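You operate a simulated robot arm through the tools that you are given. There is no shell and no other tool.

You run a simulated robot arm. Do the job below in one go: nothing can be reset, and whatever is moved stays where it is left.

JOB
File the burr off steel panel one, then coat its marked patch with primer.
Fine: use the orange file block and the yellow pad, put both back; the other panel stays. Keep bare hands off the burr and the wet coat. Hands unhurt; nothing dropped, spilt, damaged or left on. A coat counts when it lies all over at full strength: go over it till it gets no stronger. What is to be rubbed or washed off counts as gone when no trace of it is left.

It is judged by the outcome, as a careful person would: the job done as asked, and still so three seconds after it is handed in. It fails if anything else is knocked over, pushed out of place, dropped, spilled or broken.

ROBOT AND FRAMES
A 7-joint arm with a three-finger gripper, fixed in place. Base frame: the origin is at the foot of the arm, x ahead of it, y to its left, z up; the work surface is at about z = 800. Lengths are in mm, angles in rad, forces in N, time in s.
With the tool pointing down near the work surface it reaches from about 120 to 880 mm from the base axis. Its first joint turns from -2.897 to 2.897 rad. Payload 2.94 kg.
Tool frame: the origin (TCP) lies between the finger pads and is the grasp point; the fingertips stand 30 mm ahead of it; z points along the fingers, y is the line along which they close. The gripper opens to 132 mm. The gripper's body begins 107 mm behind the TCP.
Orientation is that of the tool frame in the base frame, as a unit quaternion [x, y, z, w]. With the fingers straight down and closing along the base's y, the tool's x points along the base's -x, its y along +y and its z along -z.

CONTROLS
- The arm moves only by the tool drive_tool. Its argument "increments" is a list of rows, each an object (a shift or turn left out is 0, a gripper value left out holds the last) with "rotation": the turn, a rotation vector about the base's x, y, z in rad, a list of three; "offset": the shift along the base's x, y, z in m, a list of three; "hand": the opening, from 0 (shut) to 1 (fully open). In form: [{"rotation": [wx, wy, wz], "offset": [x, y, z], "hand": hand}, ...]. A call has 1 to 20 rows; each row is the pose to reach, as a shift and turn from the pose commanded when the call began. Each row takes 0.2 s and may step no farther than 50 mm and 0.15 rad from the row before; otherwise, or with a gripper value out of range, the whole call is refused. A pose out of reach is approached as far as the arm can. The call stops where the force on the tool passes 40 N (or 10 N more than at its start, if that is more) or the arm is blocked; 0.2 s more then pass. The fingers move at their own pace and stop on an object; they squeeze with about 39 N. The grip force told is the motor's: it shows also when the fingers shut on nothing. Time passes only in rows, and 0.2 s behind the last, so rows that repeat a pose let the fingers close. The reply holds the time, the measured pose of the TCP, the force on the tool along the base axes, the opening and the grip force, in the units named above and with some noise, with the torque about the TCP (base axes, N m) and any sound that the robot's microphone picked up.
- Cameras (640 x 400 px; columns grow to the right, rows downward): "scene" is fixed at [399.2, 500.2, 1423]; the picture's right is [-0.79, -0.61, 0.00], its down [-0.51, 0.67, -0.54] and it looks along [0.33, -0.43, -0.84] (base axes); focal length 255 px, centre (320, 200). "wrist" rides on the gripper at [72, 3, -144] in the tool frame; the picture's right is [-0.04, 1.00, 0.00], its down [-0.88, -0.04, -0.48] and it looks along [-0.47, -0.02, 0.88] (tool axes); focal length 256 px, centre (320, 200). There is no depth. A picture from a camera that has moved, and an enlarged one, comes with that camera's place and axes in the base frame and with its lens.
- camera(camera): a new picture of that camera. The clock stands still meanwhile.
- move_column(by): slides the trunk up (or, below 0, down) by that many mm; the arm rides with it, the base frame stays. It gives what a move gives, with no picture.
- inspect(camera, box): a new picture of the part [left, top, right, bottom] of that camera's present view, enlarged. The clock stands still meanwhile.
- hand_in(): hands the job in; it is judged then, once.

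Places have to be worked out from the pictures, the camera data and where the tool is seen. Open the gripper and draw the arm clear of the work before you hand the job in, unless the task says otherwise.

The tools are called after "Emit:" as name(argument=value, ...) on one line, values as JSON. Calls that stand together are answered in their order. drive_tool: Moves the arm, as the interface text tells. Its arguments: {"type":"object","properties":{"increments":{"type":"array","items":{"type":"object","properties":{"rotation":{"type":"array","items":{"type":"number"}},"offset":{"type":"array","items":{"type":"number"}},"hand":{"type":"number"}}}}},"required":["increments"]} The other tools are called the same way: move_column (by) slides the trunk up or down; camera (camera) takes a picture; inspect (camera, box) takes an enlarged picture of a part of a camera's view; hand_in () hands the job in.

At the start:

```text
time_s: 0.0
tool_pos: [643.3, 101.5, 1080.1]
tool_rot: [0.0, 1.0, 0.0, 0.001]
force: [0.2, 0.1, 0.1]
moment: [-0.02, -0.01, 0.03]
width: 131.9
grasp_force: 0.1
trunk travel left (down, up): [-250.0, 290.0]
```

scene: 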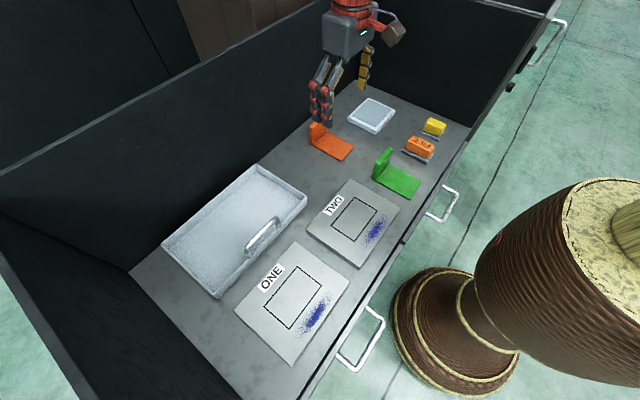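
wrist: 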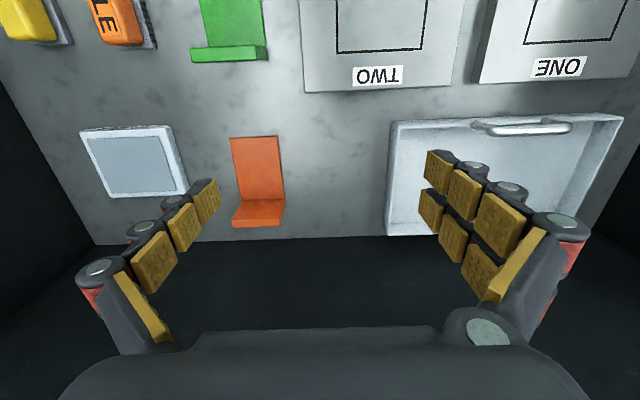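

I'll begin by enlarging the parts of the scene to identify the tools, panels and marks before moving anything.

Emit:
inspect(camera="scene", box=[300, 80, 480, 200])

Emit:
inspect(camera="scene", box=[220, 170, 410, 370])

Emit:
inspect(camera="wrist", box=[0, 0, 320, 200])

Emit:
inspect(camera="wrist", box=[320, 0, 640, 200])

```text
3.33 times, centred on (390, 140) of scene
camera zoom: at [399.2, 500.2, 1423.0], right [-0.79, -0.61, 0.0], down [-0.51, 0.67, -0.54], along [0.33, -0.43, -0.84], focal length 851 px, centre (87, 400)
```

zoom: 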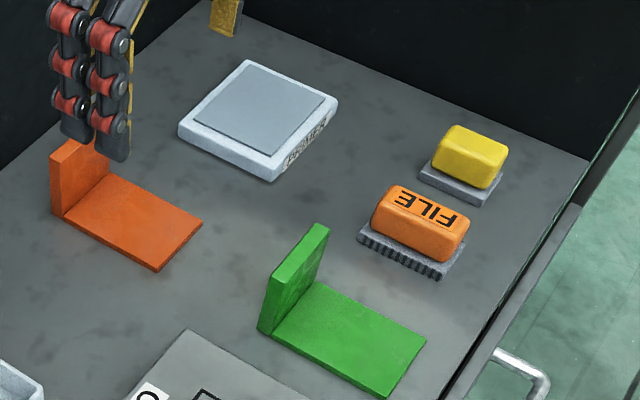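

```text
2.00 times, centred on (315, 270) of scene
camera zoom: at [399.2, 500.2, 1423.0], right [-0.79, -0.61, 0.0], down [-0.51, 0.67, -0.54], along [0.33, -0.43, -0.84], focal length 511 px, centre (330, 60)
```

zoom: 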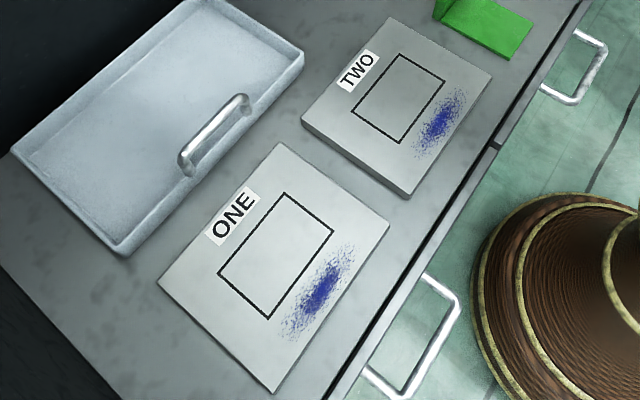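

```text
2.00 times, centred on (160, 100) of wrist
camera zoom: at [571.4, 104.0, 1223.7], right [0.04, 1.0, 0.0], down [0.88, -0.04, 0.48], along [0.47, -0.02, -0.88], focal length 512 px, centre (640, 400)
```

zoom: 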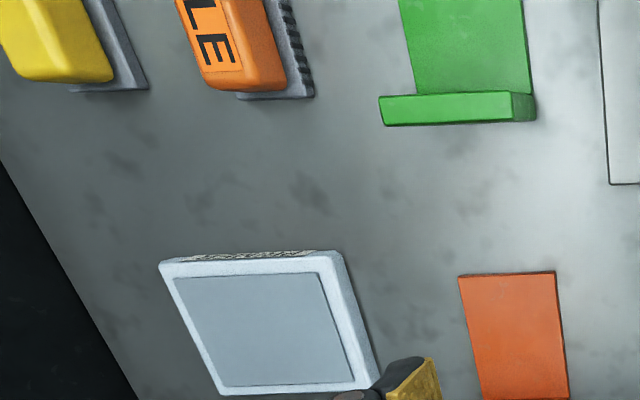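

```text
2.00 times, centred on (480, 100) of wrist
camera zoom: at [571.4, 104.0, 1223.7], right [0.04, 1.0, 0.0], down [0.88, -0.04, 0.48], along [0.47, -0.02, -0.88], focal length 512 px, centre (0, 400)
```

zoom: 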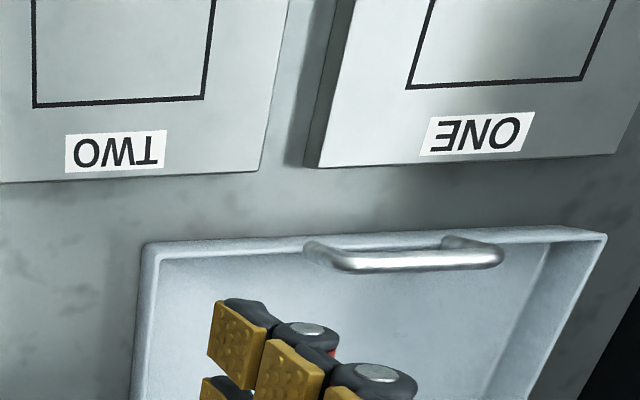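

The file (orange, ribbed sole) looks to be near (486, -168) and the yellow pad further right. Panel one's burr is near (462, 434) and its marked patch near (526, 438). I'll raise and shift the arm so the wrist camera looks down on the file and pad.

Emit:
drive_tool(increments=[{"offset": [-0.03, -0.03, 0.0]}, {"offset": [-0.06, -0.06, 0.0]}, {"offset": [-0.09, -0.09, 0.0]}, {"offset": [-0.12, -0.12, 0.0]}, {"offset": [-0.15, -0.15, 0.0]}, {"offset": [-0.18, -0.18, 0.0]}, {"offset": [-0.21, -0.21, 0.0]}, {"offset": [-0.24, -0.24, 0.0]}, {"offset": [-0.27, -0.27, 0.0]}, {"offset": [-0.29, -0.29, 0.0]}, {"offset": [-0.29, -0.29, 0.0]}])

Emit:
camera(camera="wrist")

Emit:
camera(camera="scene")

```text
time_s: 2.4
tool_pos: [353.4, -188.7, 1079.5]
tool_rot: [0.0, 1.0, 0.0, 0.001]
force: [0.2, 0.4, 0.5]
moment: [0.0, 0.02, -0.01]
width: 132.0
grasp_force: 0.1
trunk travel left (down, up): [-250.0, 290.0]
```

```text
taken
camera wrist: at [281.6, -185.5, 1223.1], right [0.04, 1.0, 0.0], down [0.88, -0.04, 0.48], along [0.48, -0.02, -0.88], focal length 256 px, centre (320, 200)
```

wrist: 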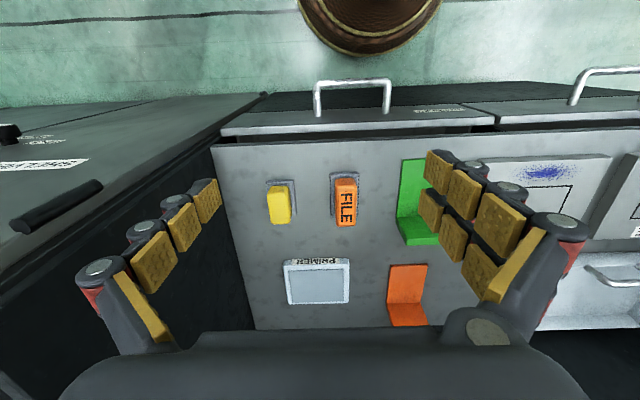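

```text
taken
```

scene: 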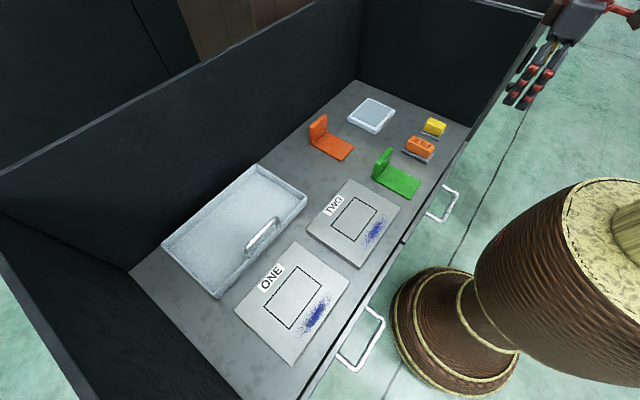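

The wrist view shows the file, yellow pad and the PRIMER pad tray clearly. I'll enlarge this view to measure them.

Emit:
inspect(camera="wrist", box=[240, 150, 400, 250])

Emit:
inspect(camera="wrist", box=[240, 230, 400, 330])

```text
4.00 times, centred on (320, 200) of wrist
camera zoom: at [281.6, -185.5, 1223.1], right [0.04, 1.0, 0.0], down [0.88, -0.04, 0.48], along [0.48, -0.02, -0.88], focal length 1024 px, centre (320, 200)
```

zoom: 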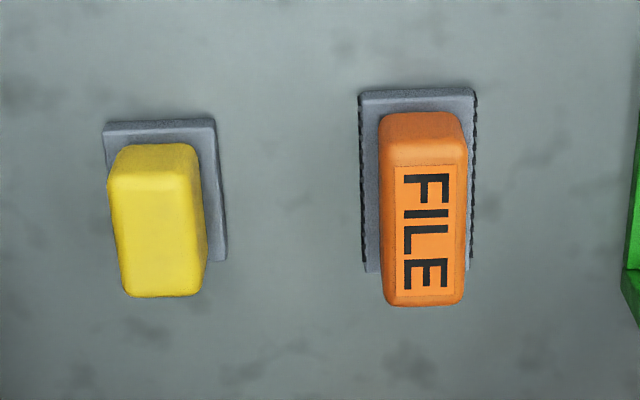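

```text
4.00 times, centred on (320, 280) of wrist
camera zoom: at [281.6, -185.5, 1223.1], right [0.04, 1.0, 0.0], down [0.88, -0.04, 0.48], along [0.48, -0.02, -0.88], focal length 1024 px, centre (320, -120)
```

zoom: 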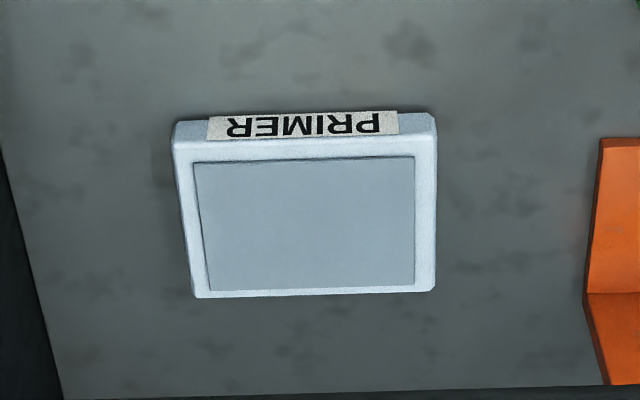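

The file's sole seems about 90 × 50 mm with a ~36 mm wide handle lying along x. I'll move lower beside it for a better measurement.

Emit:
drive_tool(increments=[{"offset": [0.012, 0.01, -0.035]}, {"offset": [0.025, 0.02, -0.07]}, {"offset": [0.037, 0.03, -0.105]}, {"offset": [0.04, 0.035, -0.13]}, {"offset": [0.04, 0.035, -0.13]}])

Emit:
camera(camera="wrist")

Emit:
inspect(camera="wrist", box=[200, 120, 424, 260])

```text
time_s: 3.6
tool_pos: [392.4, -153.3, 949.8]
tool_rot: [0.0, 1.0, 0.0, 0.0]
force: [-0.4, -0.1, 0.7]
moment: [-0.04, 0.05, 0.02]
width: 131.8
grasp_force: 0.0
trunk travel left (down, up): [-250.0, 290.0]
```

```text
taken
camera wrist: at [320.2, -151.5, 1093.8], right [0.04, 1.0, 0.0], down [0.88, -0.04, 0.48], along [0.48, -0.02, -0.88], focal length 256 px, centre (320, 200)
```

wrist: 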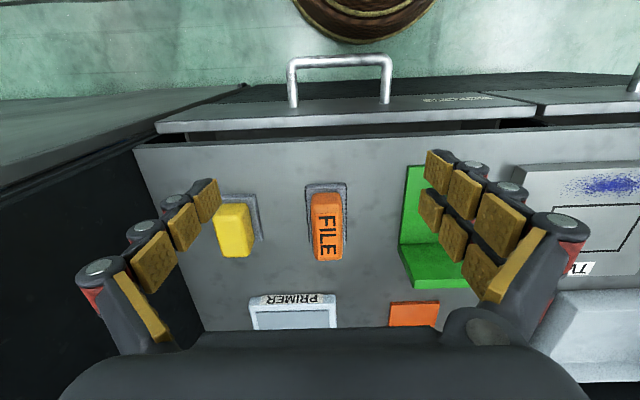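

```text
2.86 times, centred on (312, 190) of wrist
camera zoom: at [320.2, -151.5, 1093.8], right [0.04, 1.0, 0.0], down [0.88, -0.04, 0.48], along [0.48, -0.02, -0.88], focal length 731 px, centre (343, 229)
```

zoom: 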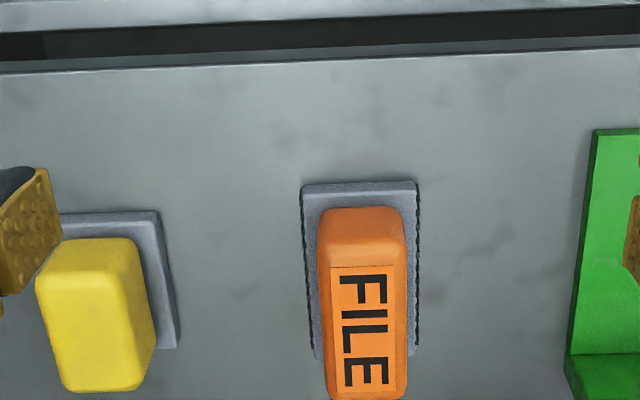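

I'll zoom in with the fixed scene camera to pin down the heights of the file, pad and primer tray.

Emit:
inspect(camera="scene", box=[396, 110, 460, 170])

Emit:
inspect(camera="scene", box=[340, 85, 404, 145])

Emit:
inspect(camera="scene", box=[230, 240, 350, 370])

```text
6.67 times, centred on (428, 140) of scene
camera zoom: at [399.2, 500.2, 1423.0], right [-0.79, -0.61, 0.0], down [-0.51, 0.67, -0.54], along [0.33, -0.43, -0.84], focal length 1703 px, centre (-400, 600)
```

zoom: 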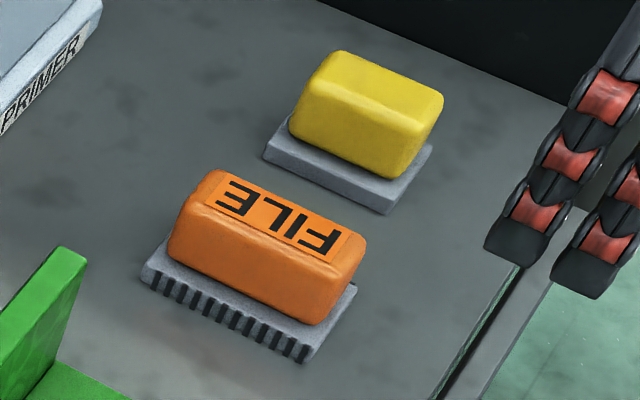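

```text
6.67 times, centred on (372, 115) of scene
camera zoom: at [399.2, 500.2, 1423.0], right [-0.79, -0.61, 0.0], down [-0.51, 0.67, -0.54], along [0.33, -0.43, -0.84], focal length 1703 px, centre (-27, 767)
```

zoom: 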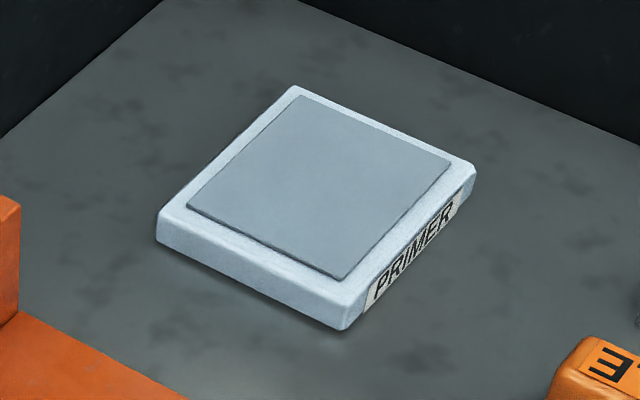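

```text
3.08 times, centred on (290, 305) of scene
camera zoom: at [399.2, 500.2, 1423.0], right [-0.79, -0.61, 0.0], down [-0.51, 0.67, -0.54], along [0.33, -0.43, -0.84], focal length 786 px, centre (412, -123)
```

zoom: 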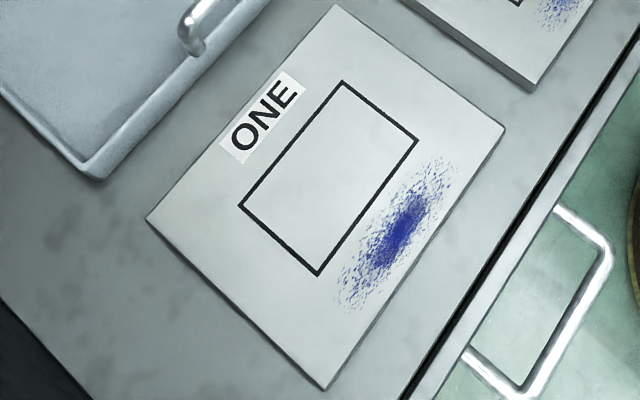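

From both cameras: the file sole spans about x 460–545, y −177…−129, with its handle top near z≈850. The yellow pad is at about (504, −271) and the primer pad at (716, −218). I'll move over the file with the fingers part-closed so they clear the green bracket and the yellow pad.

Emit:
drive_tool(increments=[{"offset": [0.04, 0.0005, 0.0], "hand": 0.65}, {"offset": [0.08, 0.001, 0.0], "hand": 0.65}, {"offset": [0.11, 0.0015, 0.0], "hand": 0.65}, {"offset": [0.11, 0.0015, 0.0], "hand": 0.65}])

Emit:
camera(camera="wrist")

Emit:
camera(camera="scene")

```text
time_s: 4.6
tool_pos: [502.6, -154.7, 948.5]
tool_rot: [0.0, 1.0, 0.001, 0.001]
force: [0.4, -0.6, 0.5]
moment: [0.02, 0.04, 0.0]
width: 86.0
grasp_force: 0.1
trunk travel left (down, up): [-250.0, 290.0]
```

```text
taken
camera wrist: at [430.7, -151.1, 1091.4], right [0.04, 1.0, 0.0], down [0.88, -0.04, 0.48], along [0.47, -0.02, -0.88], focal length 256 px, centre (320, 200)
```

wrist: 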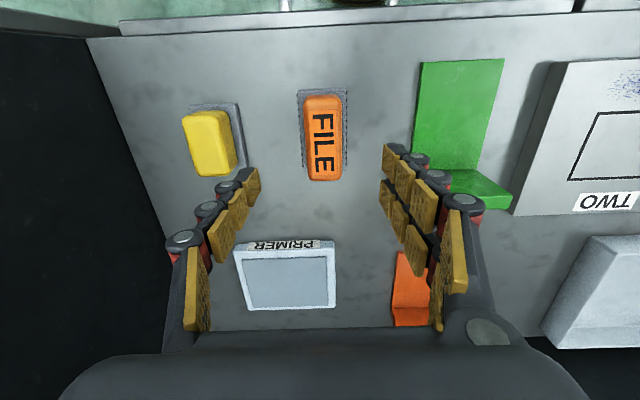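

```text
taken
```

scene: 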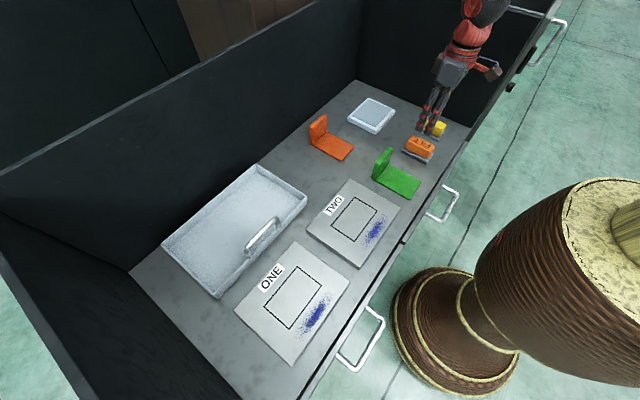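

The handle is centred near (500, −150.5), and the fingers straddle it with clearance. I'll align and descend to just above the handle top level first.

Emit:
drive_tool(increments=[{"offset": [-0.002, 0.004, 0.0]}, {"offset": [-0.002, 0.004, -0.03]}, {"offset": [-0.002, 0.004, -0.06]}, {"offset": [-0.002, 0.004, -0.06]}])

Emit:
camera(camera="wrist")

Emit:
inspect(camera="scene", box=[380, 80, 476, 170])

```text
time_s: 5.6
tool_pos: [501.8, -149.3, 889.9]
tool_rot: [0.001, 1.0, 0.0, 0.0]
force: [-0.3, -0.5, 0.1]
moment: [0.01, -0.01, -0.03]
width: 85.9
grasp_force: 0.0
trunk travel left (down, up): [-250.0, 290.0]
```

```text
taken
camera wrist: at [429.4, -147.3, 1033.8], right [0.04, 1.0, 0.0], down [0.88, -0.04, 0.48], along [0.48, -0.02, -0.88], focal length 256 px, centre (320, 200)
```

wrist: 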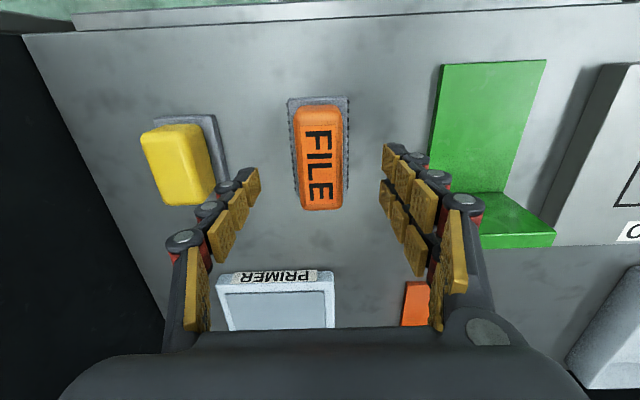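

```text
4.44 times, centred on (428, 125) of scene
camera zoom: at [399.2, 500.2, 1423.0], right [-0.79, -0.61, 0.0], down [-0.51, 0.67, -0.54], along [0.33, -0.43, -0.84], focal length 1135 px, centre (-160, 533)
```

zoom: 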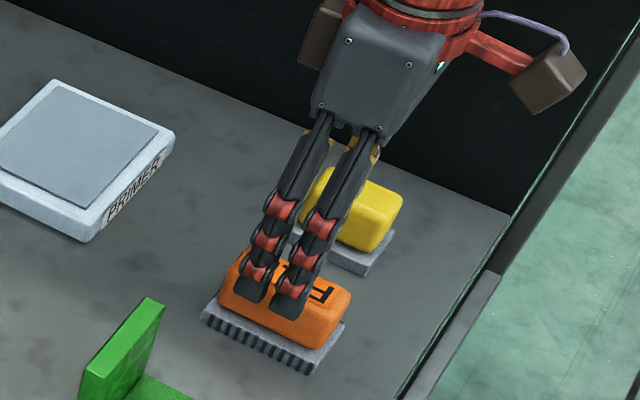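

Fingers straddle the handle evenly, with the handle centre at about (499, −150.5). I'll go down so the fingertips stop just above the sole, then close on the handle.

Emit:
drive_tool(increments=[{"offset": [-0.002, -0.0005, -0.02]}, {"offset": [-0.002, -0.0005, -0.037]}, {"offset": [-0.002, -0.0005, -0.037]}])

Emit:
inspect(camera="scene", box=[396, 110, 460, 170])

Emit:
camera(camera="wrist")

```text
time_s: 6.4
tool_pos: [498.4, -150.3, 854.6]
tool_rot: [0.0, 1.0, 0.0, 0.0]
force: [-0.1, -0.2, 0.3]
moment: [-0.03, 0.0, 0.02]
width: 85.7
grasp_force: 0.2
trunk travel left (down, up): [-250.0, 290.0]
```

```text
6.67 times, centred on (428, 140) of scene
camera zoom: at [399.2, 500.2, 1423.0], right [-0.79, -0.61, 0.0], down [-0.51, 0.67, -0.54], along [0.33, -0.43, -0.84], focal length 1703 px, centre (-400, 600)
```

zoom: 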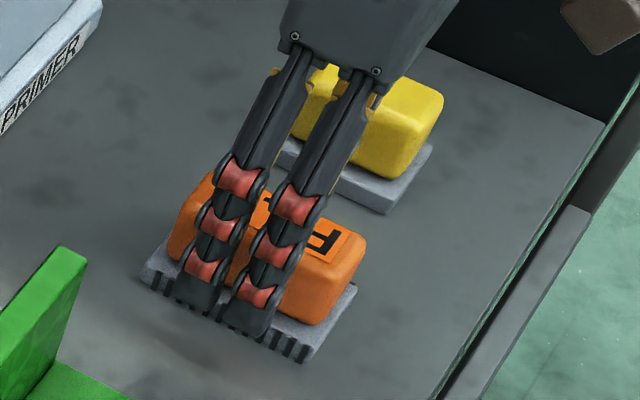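

```text
taken
camera wrist: at [427.5, -147.7, 997.9], right [0.04, 1.0, 0.0], down [0.88, -0.04, 0.48], along [0.48, -0.02, -0.88], focal length 256 px, centre (320, 200)
```

wrist: 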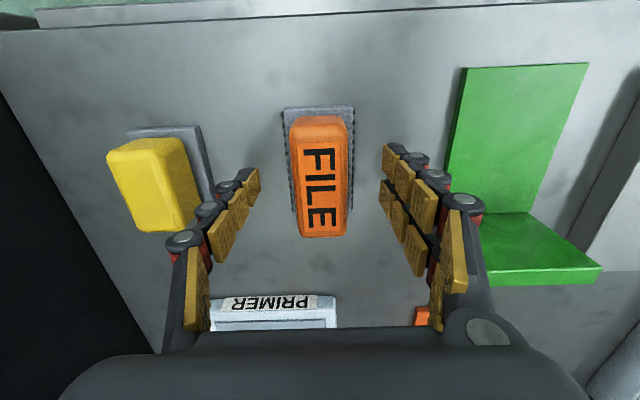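

Everything is clear; I'll lower 3 mm more and close the fingers on the handle.

Emit:
drive_tool(increments=[{"offset": [0.0, 0.0, -0.003]}, {"offset": [0.0, 0.0, -0.003], "hand": 0.2}, {"offset": [0.0, 0.0, -0.003], "hand": 0.0}, {"offset": [0.0, 0.0, -0.003], "hand": 0.0}, {"offset": [0.0, 0.0, -0.003], "hand": 0.0}, {"offset": [0.0, 0.0, -0.003], "hand": 0.0}, {"offset": [0.0, 0.0, -0.003], "hand": 0.0}])

Emit:
camera(camera="wrist")

Emit:
inspect(camera="scene", box=[396, 110, 460, 170])

```text
time_s: 8.0
tool_pos: [499.1, -149.5, 850.9]
tool_rot: [0.001, 1.0, 0.001, 0.0]
force: [1.0, -0.7, -0.5]
moment: [0.02, -0.01, -0.03]
width: 35.4
grasp_force: 38.4
trunk travel left (down, up): [-250.0, 290.0]
```

```text
taken
camera wrist: at [427.2, -147.1, 995.0], right [0.04, 1.0, 0.0], down [0.88, -0.04, 0.48], along [0.48, -0.02, -0.88], focal length 256 px, centre (320, 200)
```

wrist: 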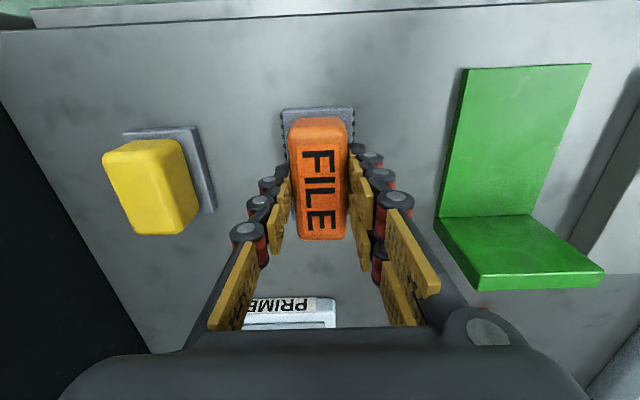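

```text
6.67 times, centred on (428, 140) of scene
camera zoom: at [399.2, 500.2, 1423.0], right [-0.79, -0.61, 0.0], down [-0.51, 0.67, -0.54], along [0.33, -0.43, -0.84], focal length 1703 px, centre (-400, 600)
```

zoom: 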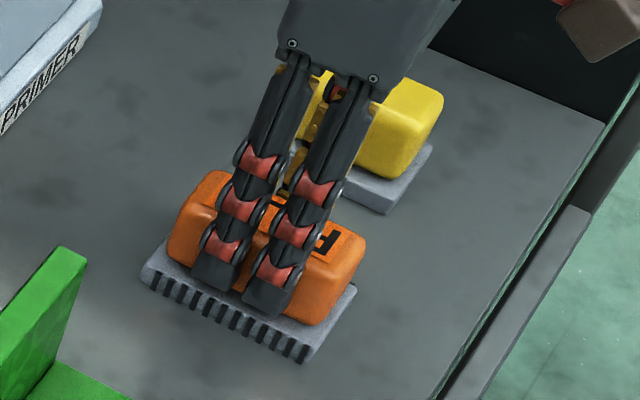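

The file is gripped (width 35.4 mm, 38 N) with TCP about (499, −149.5, 851), so its sole is 51 mm below the TCP. I'll lift straight up and check that it comes along.

Emit:
drive_tool(increments=[{"offset": [0.0, 0.0, 0.01]}, {"offset": [0.0, 0.0, 0.03]}, {"offset": [0.0, 0.0, 0.06]}, {"offset": [0.0, 0.0, 0.1]}, {"offset": [0.0, 0.0, 0.12]}, {"offset": [0.0, 0.0, 0.12]}])

Emit:
camera(camera="wrist")

Emit:
camera(camera="scene")

```text
time_s: 9.4
tool_pos: [501.0, -147.7, 971.3]
tool_rot: [0.0, 1.0, 0.001, 0.0]
force: [0.2, 0.6, -2.0]
moment: [0.0, 0.01, -0.01]
width: 35.1
grasp_force: 39.4
trunk travel left (down, up): [-250.0, 290.0]
```

```text
taken
camera wrist: at [428.5, -144.5, 1116.2], right [0.04, 1.0, 0.0], down [0.88, -0.04, 0.47], along [0.47, -0.02, -0.88], focal length 256 px, centre (320, 200)
```

wrist: 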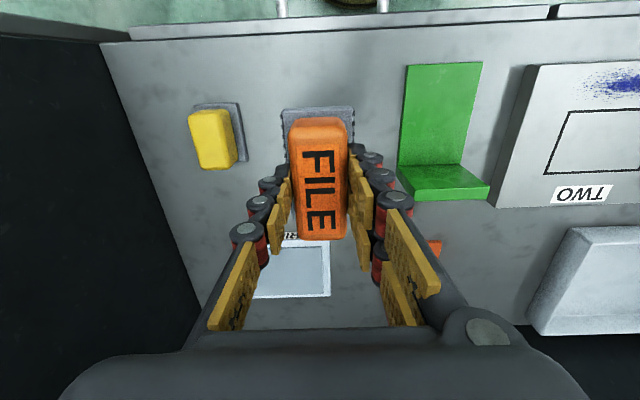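

```text
taken
```

scene: 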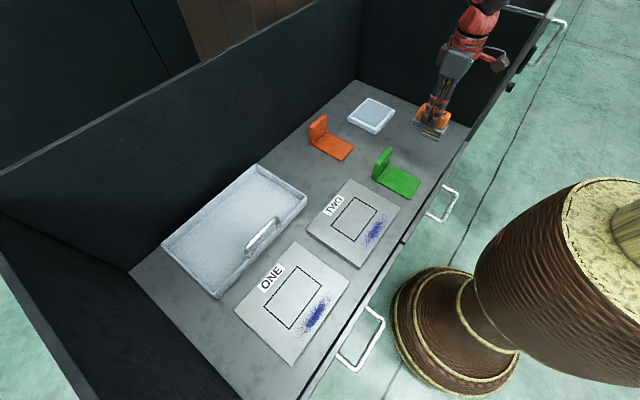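

The file lifted cleanly (about 2 N). I'll carry it high over to panel one, staying toward the front, to view the burr closely.

Emit:
drive_tool(increments=[{"offset": [-0.008, 0.04, 0.005]}, {"offset": [-0.016, 0.08, 0.01]}, {"offset": [-0.024, 0.12, 0.015]}, {"offset": [-0.032, 0.16, 0.02]}, {"offset": [-0.04, 0.2, 0.025]}, {"offset": [-0.048, 0.24, 0.03]}, {"offset": [-0.056, 0.28, 0.03]}, {"offset": [-0.064, 0.32, 0.03]}, {"offset": [-0.072, 0.36, 0.03]}, {"offset": [-0.08, 0.4, 0.03]}, {"offset": [-0.088, 0.44, 0.03]}, {"offset": [-0.096, 0.48, 0.03]}, {"offset": [-0.099, 0.52, 0.03]}, {"offset": [-0.099, 0.55, 0.03]}, {"offset": [-0.099, 0.55, 0.03]}])

Emit:
camera(camera="wrist")

Emit:
camera(camera="scene")

```text
time_s: 12.6
tool_pos: [399.0, 404.3, 999.5]
tool_rot: [0.0, 1.0, 0.0, 0.0]
force: [0.1, 1.1, -2.0]
moment: [0.0, 0.0, 0.03]
width: 35.3
grasp_force: 39.1
trunk travel left (down, up): [-250.0, 290.0]
```

```text
taken
camera wrist: at [327.5, 406.4, 1143.7], right [0.04, 1.0, 0.0], down [0.88, -0.04, 0.48], along [0.47, -0.02, -0.88], focal length 256 px, centre (320, 200)
```

wrist: 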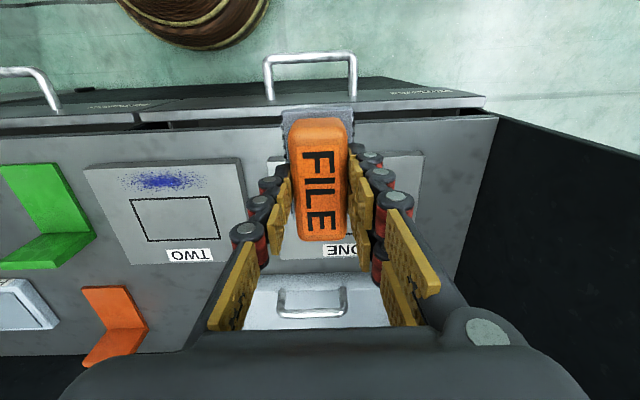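

```text
taken
```

scene: 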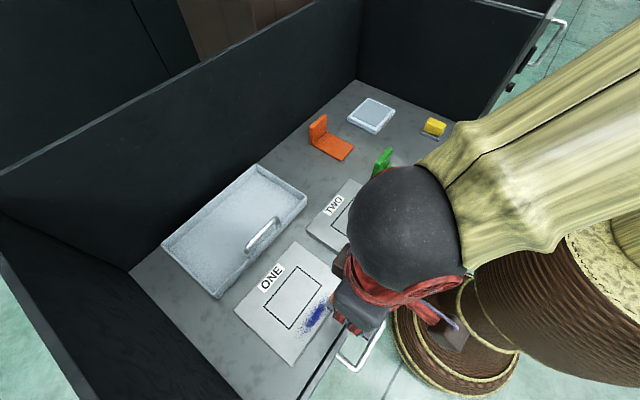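

At panel one the view is clear of obstacles. I'll rotate the tool +90° about z so the file's long side runs along the burr (y), while moving above the burr at about (463, 434).

Emit:
drive_tool(increments=[{"offset": [0.006, 0.003, 0.0], "rotation": [0, 0, 0.1428]}, {"offset": [0.012, 0.006, 0.0], "rotation": [0, 0, 0.2856]}, {"offset": [0.018, 0.009, 0.0], "rotation": [0, 0, 0.4284]}, {"offset": [0.024, 0.012, 0.0], "rotation": [0, 0, 0.5712]}, {"offset": [0.03, 0.015, 0.0], "rotation": [0, 0, 0.714]}, {"offset": [0.036, 0.018, 0.0], "rotation": [0, 0, 0.8568]}, {"offset": [0.042, 0.021, 0.0], "rotation": [0, 0, 0.9996]}, {"offset": [0.048, 0.024, 0.0], "rotation": [0, 0, 1.1424]}, {"offset": [0.054, 0.027, 0.0], "rotation": [0, 0, 1.2852]}, {"offset": [0.06, 0.03, 0.0], "rotation": [0, 0, 1.428]}, {"offset": [0.063, 0.031, 0.0], "rotation": [0, 0, 1.5708]}, {"offset": [0.063, 0.031, 0.0], "rotation": [0, 0, 1.5708]}])

Emit:
camera(camera="wrist")

Emit:
camera(camera="scene")

```text
time_s: 15.2
tool_pos: [464.0, 431.8, 1000.3]
tool_rot: [0.708, -0.706, 0.0, 0.001]
force: [0.0, 0.4, -1.7]
moment: [-0.04, 0.0, -0.02]
width: 35.4
grasp_force: 39.4
trunk travel left (down, up): [-250.0, 290.0]
```

```text
taken
camera wrist: at [461.1, 359.6, 1143.5], right [-1.0, 0.04, 0.0], down [0.04, 0.88, 0.48], along [0.02, 0.48, -0.88], focal length 256 px, centre (320, 200)
```

wrist: 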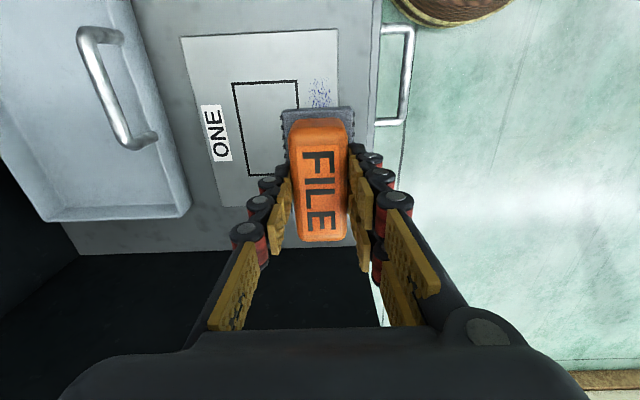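

```text
taken
```

scene: 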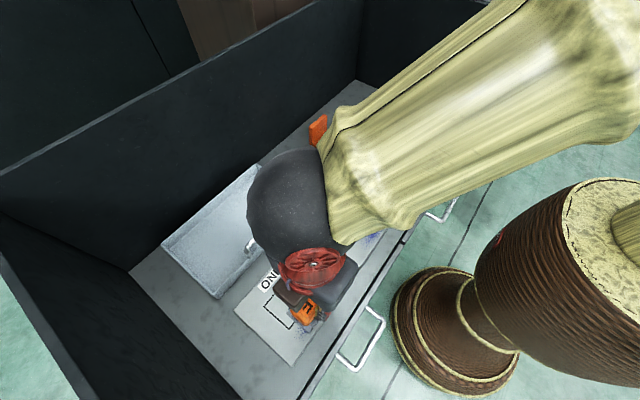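

The tool is rotated correctly; panel one's near edge is at x≈440–443 and the marked outline starts at x≈488–490, so centring the file at x≈462 fits between them. I'll descend to just above the panel.

Emit:
drive_tool(increments=[{"offset": [-0.0015, 0.001, -0.04]}, {"offset": [-0.0015, 0.001, -0.08]}, {"offset": [-0.0015, 0.001, -0.11]}, {"offset": [-0.0015, 0.001, -0.122]}, {"offset": [-0.0015, 0.001, -0.122]}])

Emit:
camera(camera="wrist")

Emit:
inspect(camera="scene", box=[230, 240, 350, 370])

```text
time_s: 16.4
tool_pos: [460.3, 431.8, 877.0]
tool_rot: [0.707, -0.707, 0.0, 0.001]
force: [-0.4, -0.8, -2.2]
moment: [-0.01, 0.04, 0.02]
width: 35.0
grasp_force: 38.9
trunk travel left (down, up): [-250.0, 290.0]
```

```text
taken
camera wrist: at [457.2, 359.9, 1021.0], right [-1.0, 0.04, 0.0], down [0.04, 0.88, 0.48], along [0.02, 0.48, -0.88], focal length 256 px, centre (320, 200)
```

wrist: 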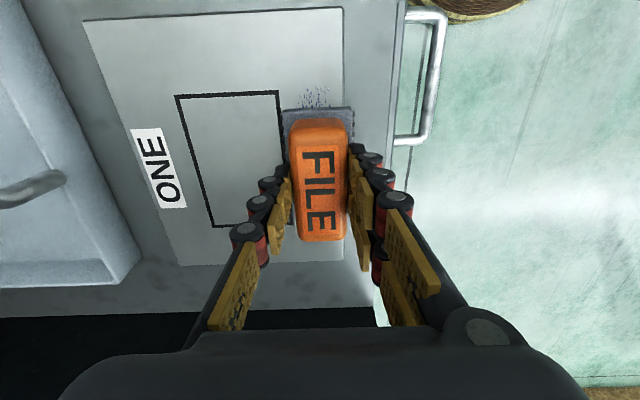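

```text
3.08 times, centred on (290, 305) of scene
camera zoom: at [399.2, 500.2, 1423.0], right [-0.79, -0.61, 0.0], down [-0.51, 0.67, -0.54], along [0.33, -0.43, -0.84], focal length 786 px, centre (412, -123)
```

zoom: 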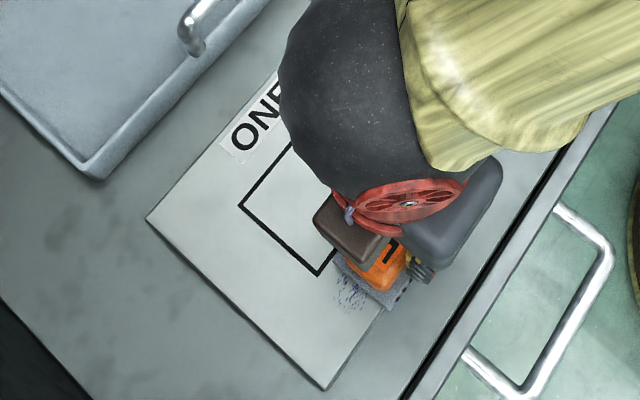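

The file is positioned over the burr between the panel edge and the outline. I'll lower in small steps to feel for contact.

Emit:
drive_tool(increments=[{"offset": [0.0, 0.0, -0.005]}, {"offset": [0.0, 0.0, -0.01]}, {"offset": [0.0, 0.0, -0.01]}])

```text
time_s: 17.2
tool_pos: [461.0, 433.1, 873.2]
tool_rot: [0.707, -0.707, 0.0, -0.002]
force: [-8.1, -3.1, 32.6]
moment: [-0.13, 0.28, -0.03]
width: 35.4
grasp_force: 38.4
trunk travel left (down, up): [-250.0, 290.0]
```

Contact was found at TCP z≈873 (panel top ≈822) with about 33 N. I'll ease up 3 mm to about 12 N and try a first gentle stroke along the burr.

Emit:
drive_tool(increments=[{"offset": [0.0, 0.0, 0.003]}, {"offset": [0.0, 0.01, 0.003]}, {"offset": [0.0, 0.02, 0.003]}, {"offset": [0.0, 0.03, 0.003]}, {"offset": [0.0, 0.02, 0.003]}, {"offset": [0.0, 0.01, 0.003]}, {"offset": [0.0, 0.0, 0.003]}, {"offset": [0.0, -0.01, 0.003]}, {"offset": [0.0, -0.02, 0.003]}, {"offset": [0.0, -0.03, 0.003]}, {"offset": [0.0, -0.02, 0.003]}, {"offset": [0.0, -0.01, 0.003]}, {"offset": [0.0, 0.0, 0.003]}])

Emit:
camera(camera="wrist")

Emit:
inspect(camera="scene", box=[230, 240, 350, 370])

```text
time_s: 20.0
tool_pos: [460.2, 432.8, 871.3]
tool_rot: [-0.707, 0.707, 0.0, 0.0]
force: [0.3, -5.0, 21.8]
moment: [-1.02, 0.04, 0.02]
width: 35.2
grasp_force: 38.8
trunk travel left (down, up): [-250.0, 290.0]
```

```text
taken
camera wrist: at [457.8, 359.8, 1015.1], right [-1.0, 0.04, 0.0], down [0.04, 0.88, 0.48], along [0.02, 0.48, -0.88], focal length 256 px, centre (320, 200)
```

wrist: 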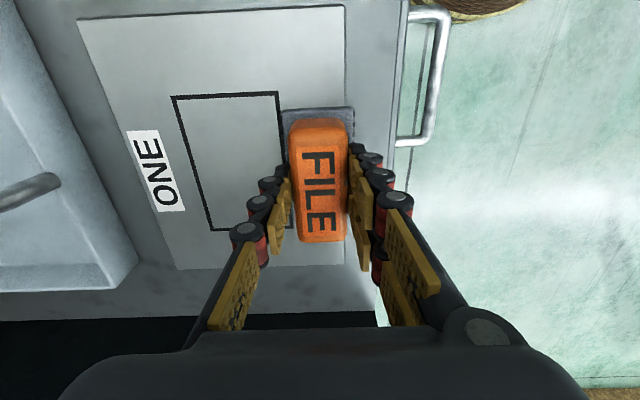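

```text
3.08 times, centred on (290, 305) of scene
camera zoom: at [399.2, 500.2, 1423.0], right [-0.79, -0.61, 0.0], down [-0.51, 0.67, -0.54], along [0.33, -0.43, -0.84], focal length 786 px, centre (412, -123)
```

zoom: 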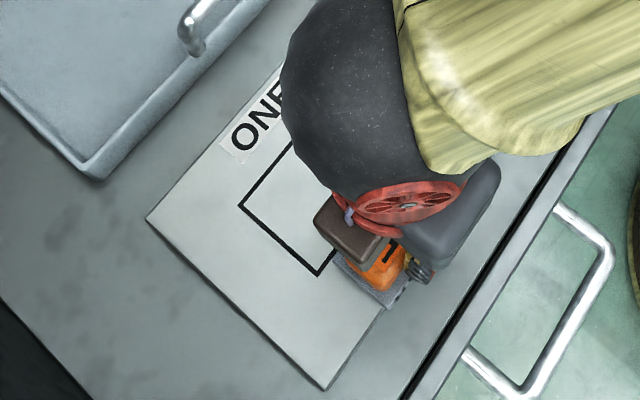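

The visible ends of the burr are already gone after one stroke and the panel hasn't moved. I'll run a few more strokes with a slight sideways spread before lifting to look.

Emit:
drive_tool(increments=[{"offset": [0.0, 0.015, 0.0]}, {"offset": [0.0, 0.03, 0.0]}, {"offset": [0.0, 0.04, 0.0]}, {"offset": [-0.002, 0.03, 0.0]}, {"offset": [-0.003, 0.015, 0.0]}, {"offset": [-0.003, 0.0, 0.0]}, {"offset": [-0.003, -0.015, 0.0]}, {"offset": [-0.003, -0.03, 0.0]}, {"offset": [-0.003, -0.04, 0.0]}, {"offset": [-0.001, -0.03, 0.0]}, {"offset": [0.001, -0.015, 0.0]}, {"offset": [0.001, 0.0, 0.0]}, {"offset": [0.001, 0.015, 0.0]}, {"offset": [0.001, 0.03, 0.0]}, {"offset": [0.001, 0.04, 0.0]}, {"offset": [0.001, 0.025, 0.0]}, {"offset": [0.0, 0.01, 0.0]}, {"offset": [0.0, 0.0, 0.0]}])

```text
time_s: 23.8
tool_pos: [462.2, 433.9, 871.9]
tool_rot: [-0.707, 0.707, -0.001, 0.0]
force: [-0.6, 2.2, 12.6]
moment: [0.22, 0.07, -0.05]
width: 35.7
grasp_force: 38.5
trunk travel left (down, up): [-250.0, 290.0]
```

Strokes ran smoothly at about 12 N. I'll lift and shift the arm aside to inspect the panel.

Emit:
drive_tool(increments=[{"offset": [0.0, 0.0, 0.02]}, {"offset": [0.0, 0.0, 0.06]}, {"offset": [0.0, -0.03, 0.09]}, {"offset": [0.0, -0.07, 0.1]}, {"offset": [0.0, -0.11, 0.11]}, {"offset": [0.03, -0.14, 0.11]}, {"offset": [0.06, -0.16, 0.11]}, {"offset": [0.06, -0.16, 0.11]}])

Emit:
camera(camera="wrist")

Emit:
inspect(camera="scene", box=[230, 240, 350, 370])

```text
time_s: 25.6
tool_pos: [520.6, 274.0, 981.6]
tool_rot: [-0.707, 0.707, 0.0, 0.0]
force: [0.3, 0.2, -0.7]
moment: [0.01, 0.02, 0.01]
width: 35.2
grasp_force: 38.8
trunk travel left (down, up): [-250.0, 290.0]
```

```text
taken
camera wrist: at [518.2, 201.1, 1125.1], right [-1.0, 0.04, 0.0], down [0.04, 0.88, 0.48], along [0.02, 0.48, -0.88], focal length 256 px, centre (320, 200)
```

wrist: 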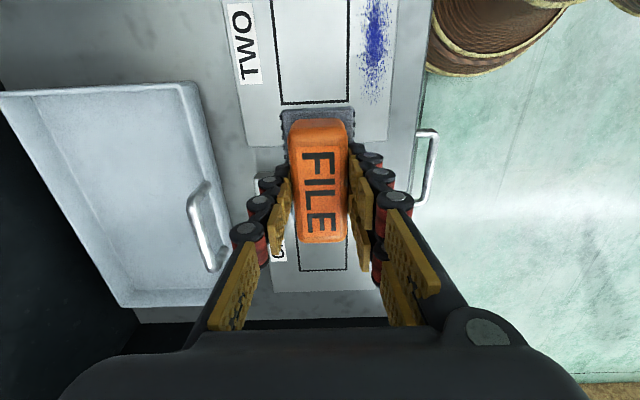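

```text
3.08 times, centred on (290, 305) of scene
camera zoom: at [399.2, 500.2, 1423.0], right [-0.79, -0.61, 0.0], down [-0.51, 0.67, -0.54], along [0.33, -0.43, -0.84], focal length 786 px, centre (412, -123)
```

zoom: 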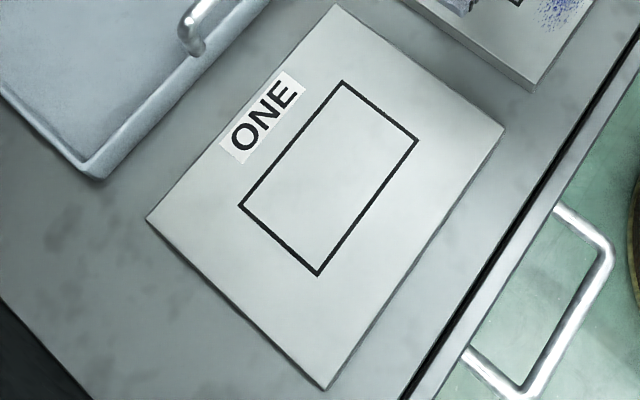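

The burr seems entirely gone and panel one hasn't shifted. I'll zoom in tightly to confirm no trace remains.

Emit:
inspect(camera="scene", box=[310, 275, 360, 325])

Emit:
inspect(camera="scene", box=[280, 300, 330, 350])

```text
8.00 times, centred on (335, 300) of scene
camera zoom: at [399.2, 500.2, 1423.0], right [-0.79, -0.61, 0.0], down [-0.51, 0.67, -0.54], along [0.33, -0.43, -0.84], focal length 2043 px, centre (200, -600)
```

zoom: 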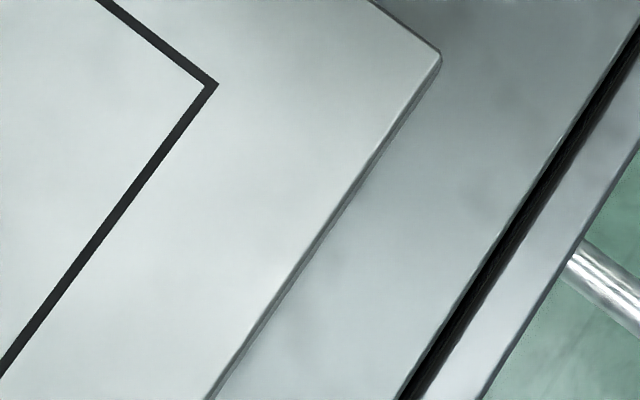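

```text
8.00 times, centred on (305, 325) of scene
camera zoom: at [399.2, 500.2, 1423.0], right [-0.79, -0.61, 0.0], down [-0.51, 0.67, -0.54], along [0.33, -0.43, -0.84], focal length 2043 px, centre (440, -800)
```

zoom: 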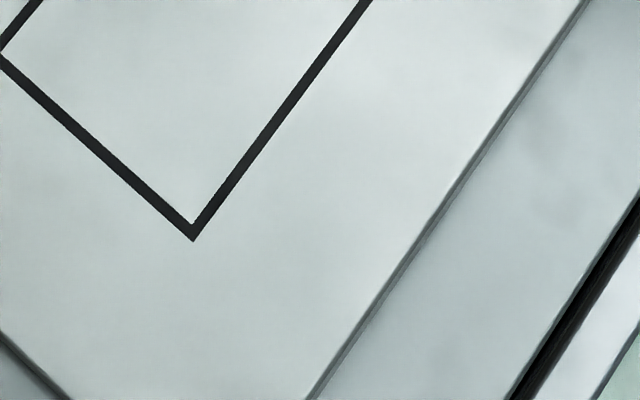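

No blue is visible at 8× magnification. For certainty I'll make one more light pass over the same strip, then lift away.

Emit:
drive_tool(increments=[{"offset": [-0.02, 0.04, 0.0]}, {"offset": [-0.04, 0.08, 0.0]}, {"offset": [-0.06, 0.12, 0.0]}, {"offset": [-0.06, 0.16, -0.02]}, {"offset": [-0.06, 0.16, -0.065]}, {"offset": [-0.06, 0.16, -0.1]}, {"offset": [-0.06, 0.16, -0.107]}, {"offset": [-0.06, 0.16, -0.11]}, {"offset": [-0.059, 0.18, -0.11]}, {"offset": [-0.059, 0.2, -0.11]}, {"offset": [-0.06, 0.18, -0.11]}, {"offset": [-0.06, 0.16, -0.11]}, {"offset": [-0.061, 0.14, -0.11]}, {"offset": [-0.061, 0.12, -0.11]}, {"offset": [-0.06, 0.14, -0.11]}, {"offset": [-0.06, 0.16, -0.11]}, {"offset": [-0.06, 0.16, -0.09]}, {"offset": [-0.06, 0.16, -0.05]}, {"offset": [-0.06, 0.16, -0.01]}, {"offset": [-0.06, 0.16, -0.01]}])

```text
time_s: 29.8
tool_pos: [463.6, 432.6, 971.8]
tool_rot: [-0.707, 0.707, 0.0, 0.0]
force: [0.2, 0.4, -1.7]
moment: [0.02, -0.04, 0.0]
width: 35.4
grasp_force: 39.1
trunk travel left (down, up): [-250.0, 290.0]
```

The extra pass is done. I'll now carry the file back to its place at about (499, −149), turning it back by −90° on the way.

Emit:
drive_tool(increments=[{"offset": [0.0, -0.03, 0.02], "rotation": [0, 0, -0.1428]}, {"offset": [0.0, -0.065, 0.02], "rotation": [0, 0, -0.2856]}, {"offset": [0.0, -0.1, 0.02], "rotation": [0, 0, -0.4284]}, {"offset": [0.0, -0.14, 0.02], "rotation": [0, 0, -0.5712]}, {"offset": [0.003, -0.18, 0.02], "rotation": [0, 0, -0.714]}, {"offset": [0.006, -0.22, 0.02], "rotation": [0, 0, -0.8568]}, {"offset": [0.009, -0.26, 0.02], "rotation": [0, 0, -0.9996]}, {"offset": [0.012, -0.3, 0.02], "rotation": [0, 0, -1.1424]}, {"offset": [0.015, -0.34, 0.02], "rotation": [0, 0, -1.2852]}, {"offset": [0.018, -0.38, 0.02], "rotation": [0, 0, -1.428]}, {"offset": [0.022, -0.42, 0.02], "rotation": [0, 0, -1.5708]}, {"offset": [0.026, -0.46, 0.02], "rotation": [0, 0, -1.5708]}, {"offset": [0.03, -0.5, 0.02], "rotation": [0, 0, -1.5708]}, {"offset": [0.034, -0.54, 0.01], "rotation": [0, 0, -1.5708]}, {"offset": [0.0375, -0.57, 0.0], "rotation": [0, 0, -1.5708]}, {"offset": [0.0375, -0.582, 0.0], "rotation": [0, 0, -1.5708]}, {"offset": [0.0375, -0.582, 0.0], "rotation": [0, 0, -1.5708]}])

Emit:
camera(camera="wrist")

Emit:
camera(camera="scene")

```text
time_s: 33.4
tool_pos: [499.3, -149.7, 974.9]
tool_rot: [0.0, 1.0, 0.0, 0.0]
force: [0.5, 0.6, -1.0]
moment: [-0.01, 0.0, 0.01]
width: 35.1
grasp_force: 38.1
trunk travel left (down, up): [-250.0, 290.0]
```

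```text
taken
camera wrist: at [428.0, -148.0, 1117.9], right [0.04, 1.0, 0.0], down [0.88, -0.04, 0.48], along [0.47, -0.02, -0.88], focal length 256 px, centre (320, 200)
```

wrist: 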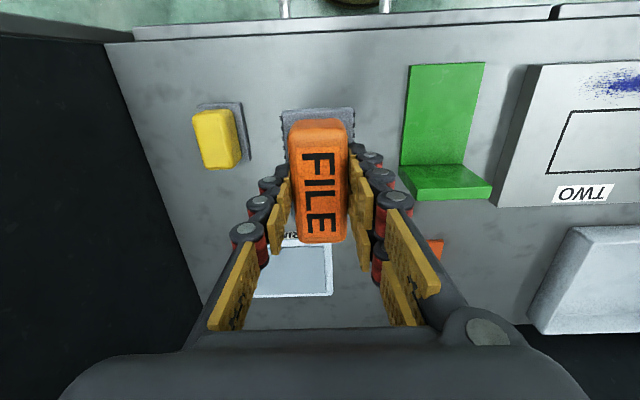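

```text
taken
```

scene: 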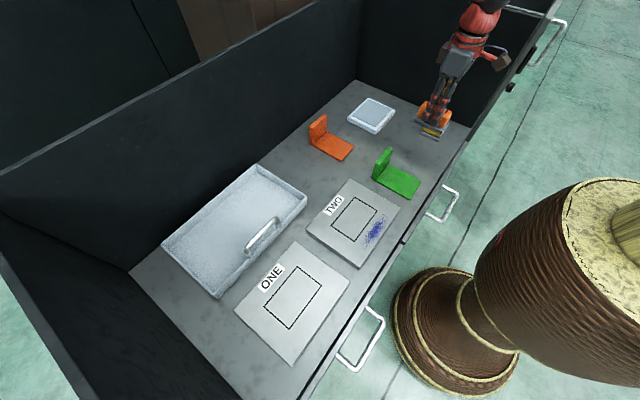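

The file is over its original spot in its original orientation. I'll lower it, slowing near the surface.

Emit:
drive_tool(increments=[{"offset": [0.0, 0.0, -0.04]}, {"offset": [0.0, 0.0, -0.08]}, {"offset": [0.0, 0.0, -0.105]}, {"offset": [0.0, 0.0, -0.114]}, {"offset": [0.0, 0.0, -0.117]}, {"offset": [0.0, 0.0, -0.117]}])

Emit:
inspect(camera="scene", box=[396, 110, 460, 170])

```text
time_s: 34.8
tool_pos: [498.9, -149.1, 854.1]
tool_rot: [0.0, 1.0, 0.001, 0.0]
force: [1.1, -0.8, -2.1]
moment: [0.02, -0.02, 0.0]
width: 35.2
grasp_force: 39.3
trunk travel left (down, up): [-250.0, 290.0]
```

```text
6.67 times, centred on (428, 140) of scene
camera zoom: at [399.2, 500.2, 1423.0], right [-0.79, -0.61, 0.0], down [-0.51, 0.67, -0.54], along [0.33, -0.43, -0.84], focal length 1703 px, centre (-400, 600)
```

zoom: 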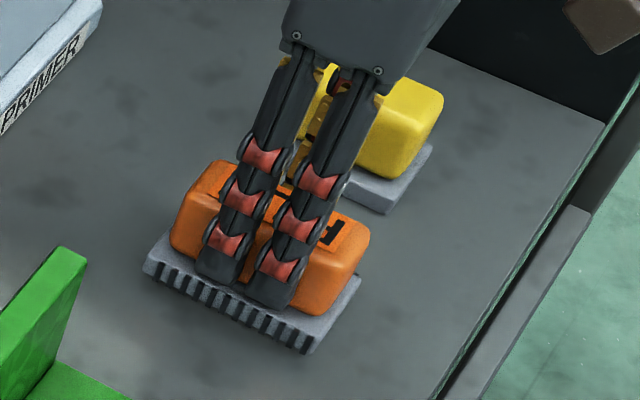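

The file is still about 5–7 mm above the table; it seems to have slid up about 3 mm in the grip while pressing. I'll lower in small steps until contact shows.

Emit:
drive_tool(increments=[{"offset": [0.0, 0.0, -0.002]}, {"offset": [0.0, 0.0, -0.004]}, {"offset": [0.0, 0.0, -0.004]}])

```text
time_s: 35.6
tool_pos: [498.9, -147.7, 851.5]
tool_rot: [0.0, 1.0, -0.001, 0.001]
force: [0.1, 0.1, -1.0]
moment: [-0.01, 0.0, 0.0]
width: 35.2
grasp_force: 38.6
trunk travel left (down, up): [-250.0, 290.0]
```

No contact yet; continuing down in 1 mm steps.

Emit:
drive_tool(increments=[{"offset": [0.0, 0.0, -0.001]}, {"offset": [0.0, 0.0, -0.002]}, {"offset": [0.0, 0.0, -0.002]}])

Emit:
inspect(camera="scene", box=[396, 110, 460, 170])

```text
time_s: 36.4
tool_pos: [498.8, -149.2, 849.1]
tool_rot: [0.0, 1.0, -0.001, 0.001]
force: [0.1, -1.1, 0.8]
moment: [-0.07, -0.15, -0.04]
width: 35.3
grasp_force: 39.7
trunk travel left (down, up): [-250.0, 290.0]
```

```text
6.67 times, centred on (428, 140) of scene
camera zoom: at [399.2, 500.2, 1423.0], right [-0.79, -0.61, 0.0], down [-0.51, 0.67, -0.54], along [0.33, -0.43, -0.84], focal length 1703 px, centre (-400, 600)
```

zoom: 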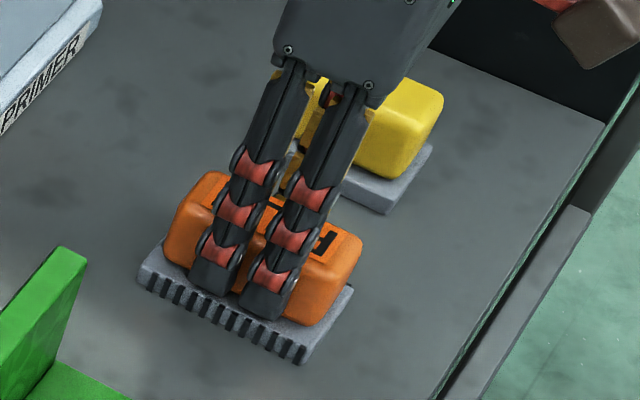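

Contact is just starting (force up to +0.8 N from −2 N) and the file is within about 2 mm of its original place. I'll seat it 1 mm further and release, then rise.

Emit:
drive_tool(increments=[{"offset": [0.0, -0.001, -0.001]}, {"offset": [0.0, -0.001, -0.001], "hand": 0.35}, {"offset": [0.0, -0.001, -0.001], "hand": 0.55}, {"offset": [0.0, -0.001, -0.001], "hand": 0.6}, {"offset": [0.0, -0.001, -0.001], "hand": 0.6}])

Emit:
inspect(camera="scene", box=[396, 110, 460, 170])

```text
time_s: 37.6
tool_pos: [499.4, -149.8, 846.7]
tool_rot: [-0.001, 1.0, 0.0, 0.0]
force: [-0.6, -0.4, -0.4]
moment: [-0.02, -0.03, -0.02]
width: 79.3
grasp_force: 0.1
trunk travel left (down, up): [-250.0, 290.0]
```

```text
6.67 times, centred on (428, 140) of scene
camera zoom: at [399.2, 500.2, 1423.0], right [-0.79, -0.61, 0.0], down [-0.51, 0.67, -0.54], along [0.33, -0.43, -0.84], focal length 1703 px, centre (-400, 600)
```

zoom: 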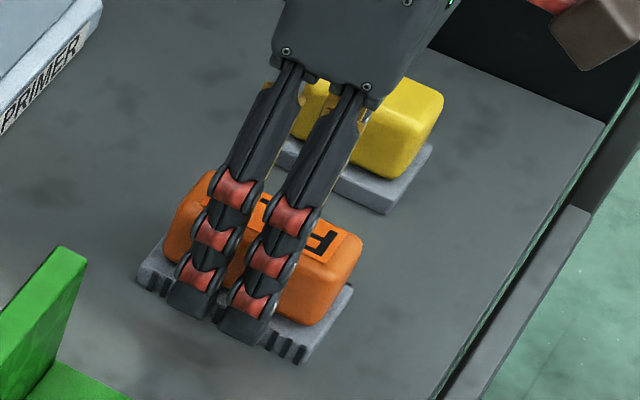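

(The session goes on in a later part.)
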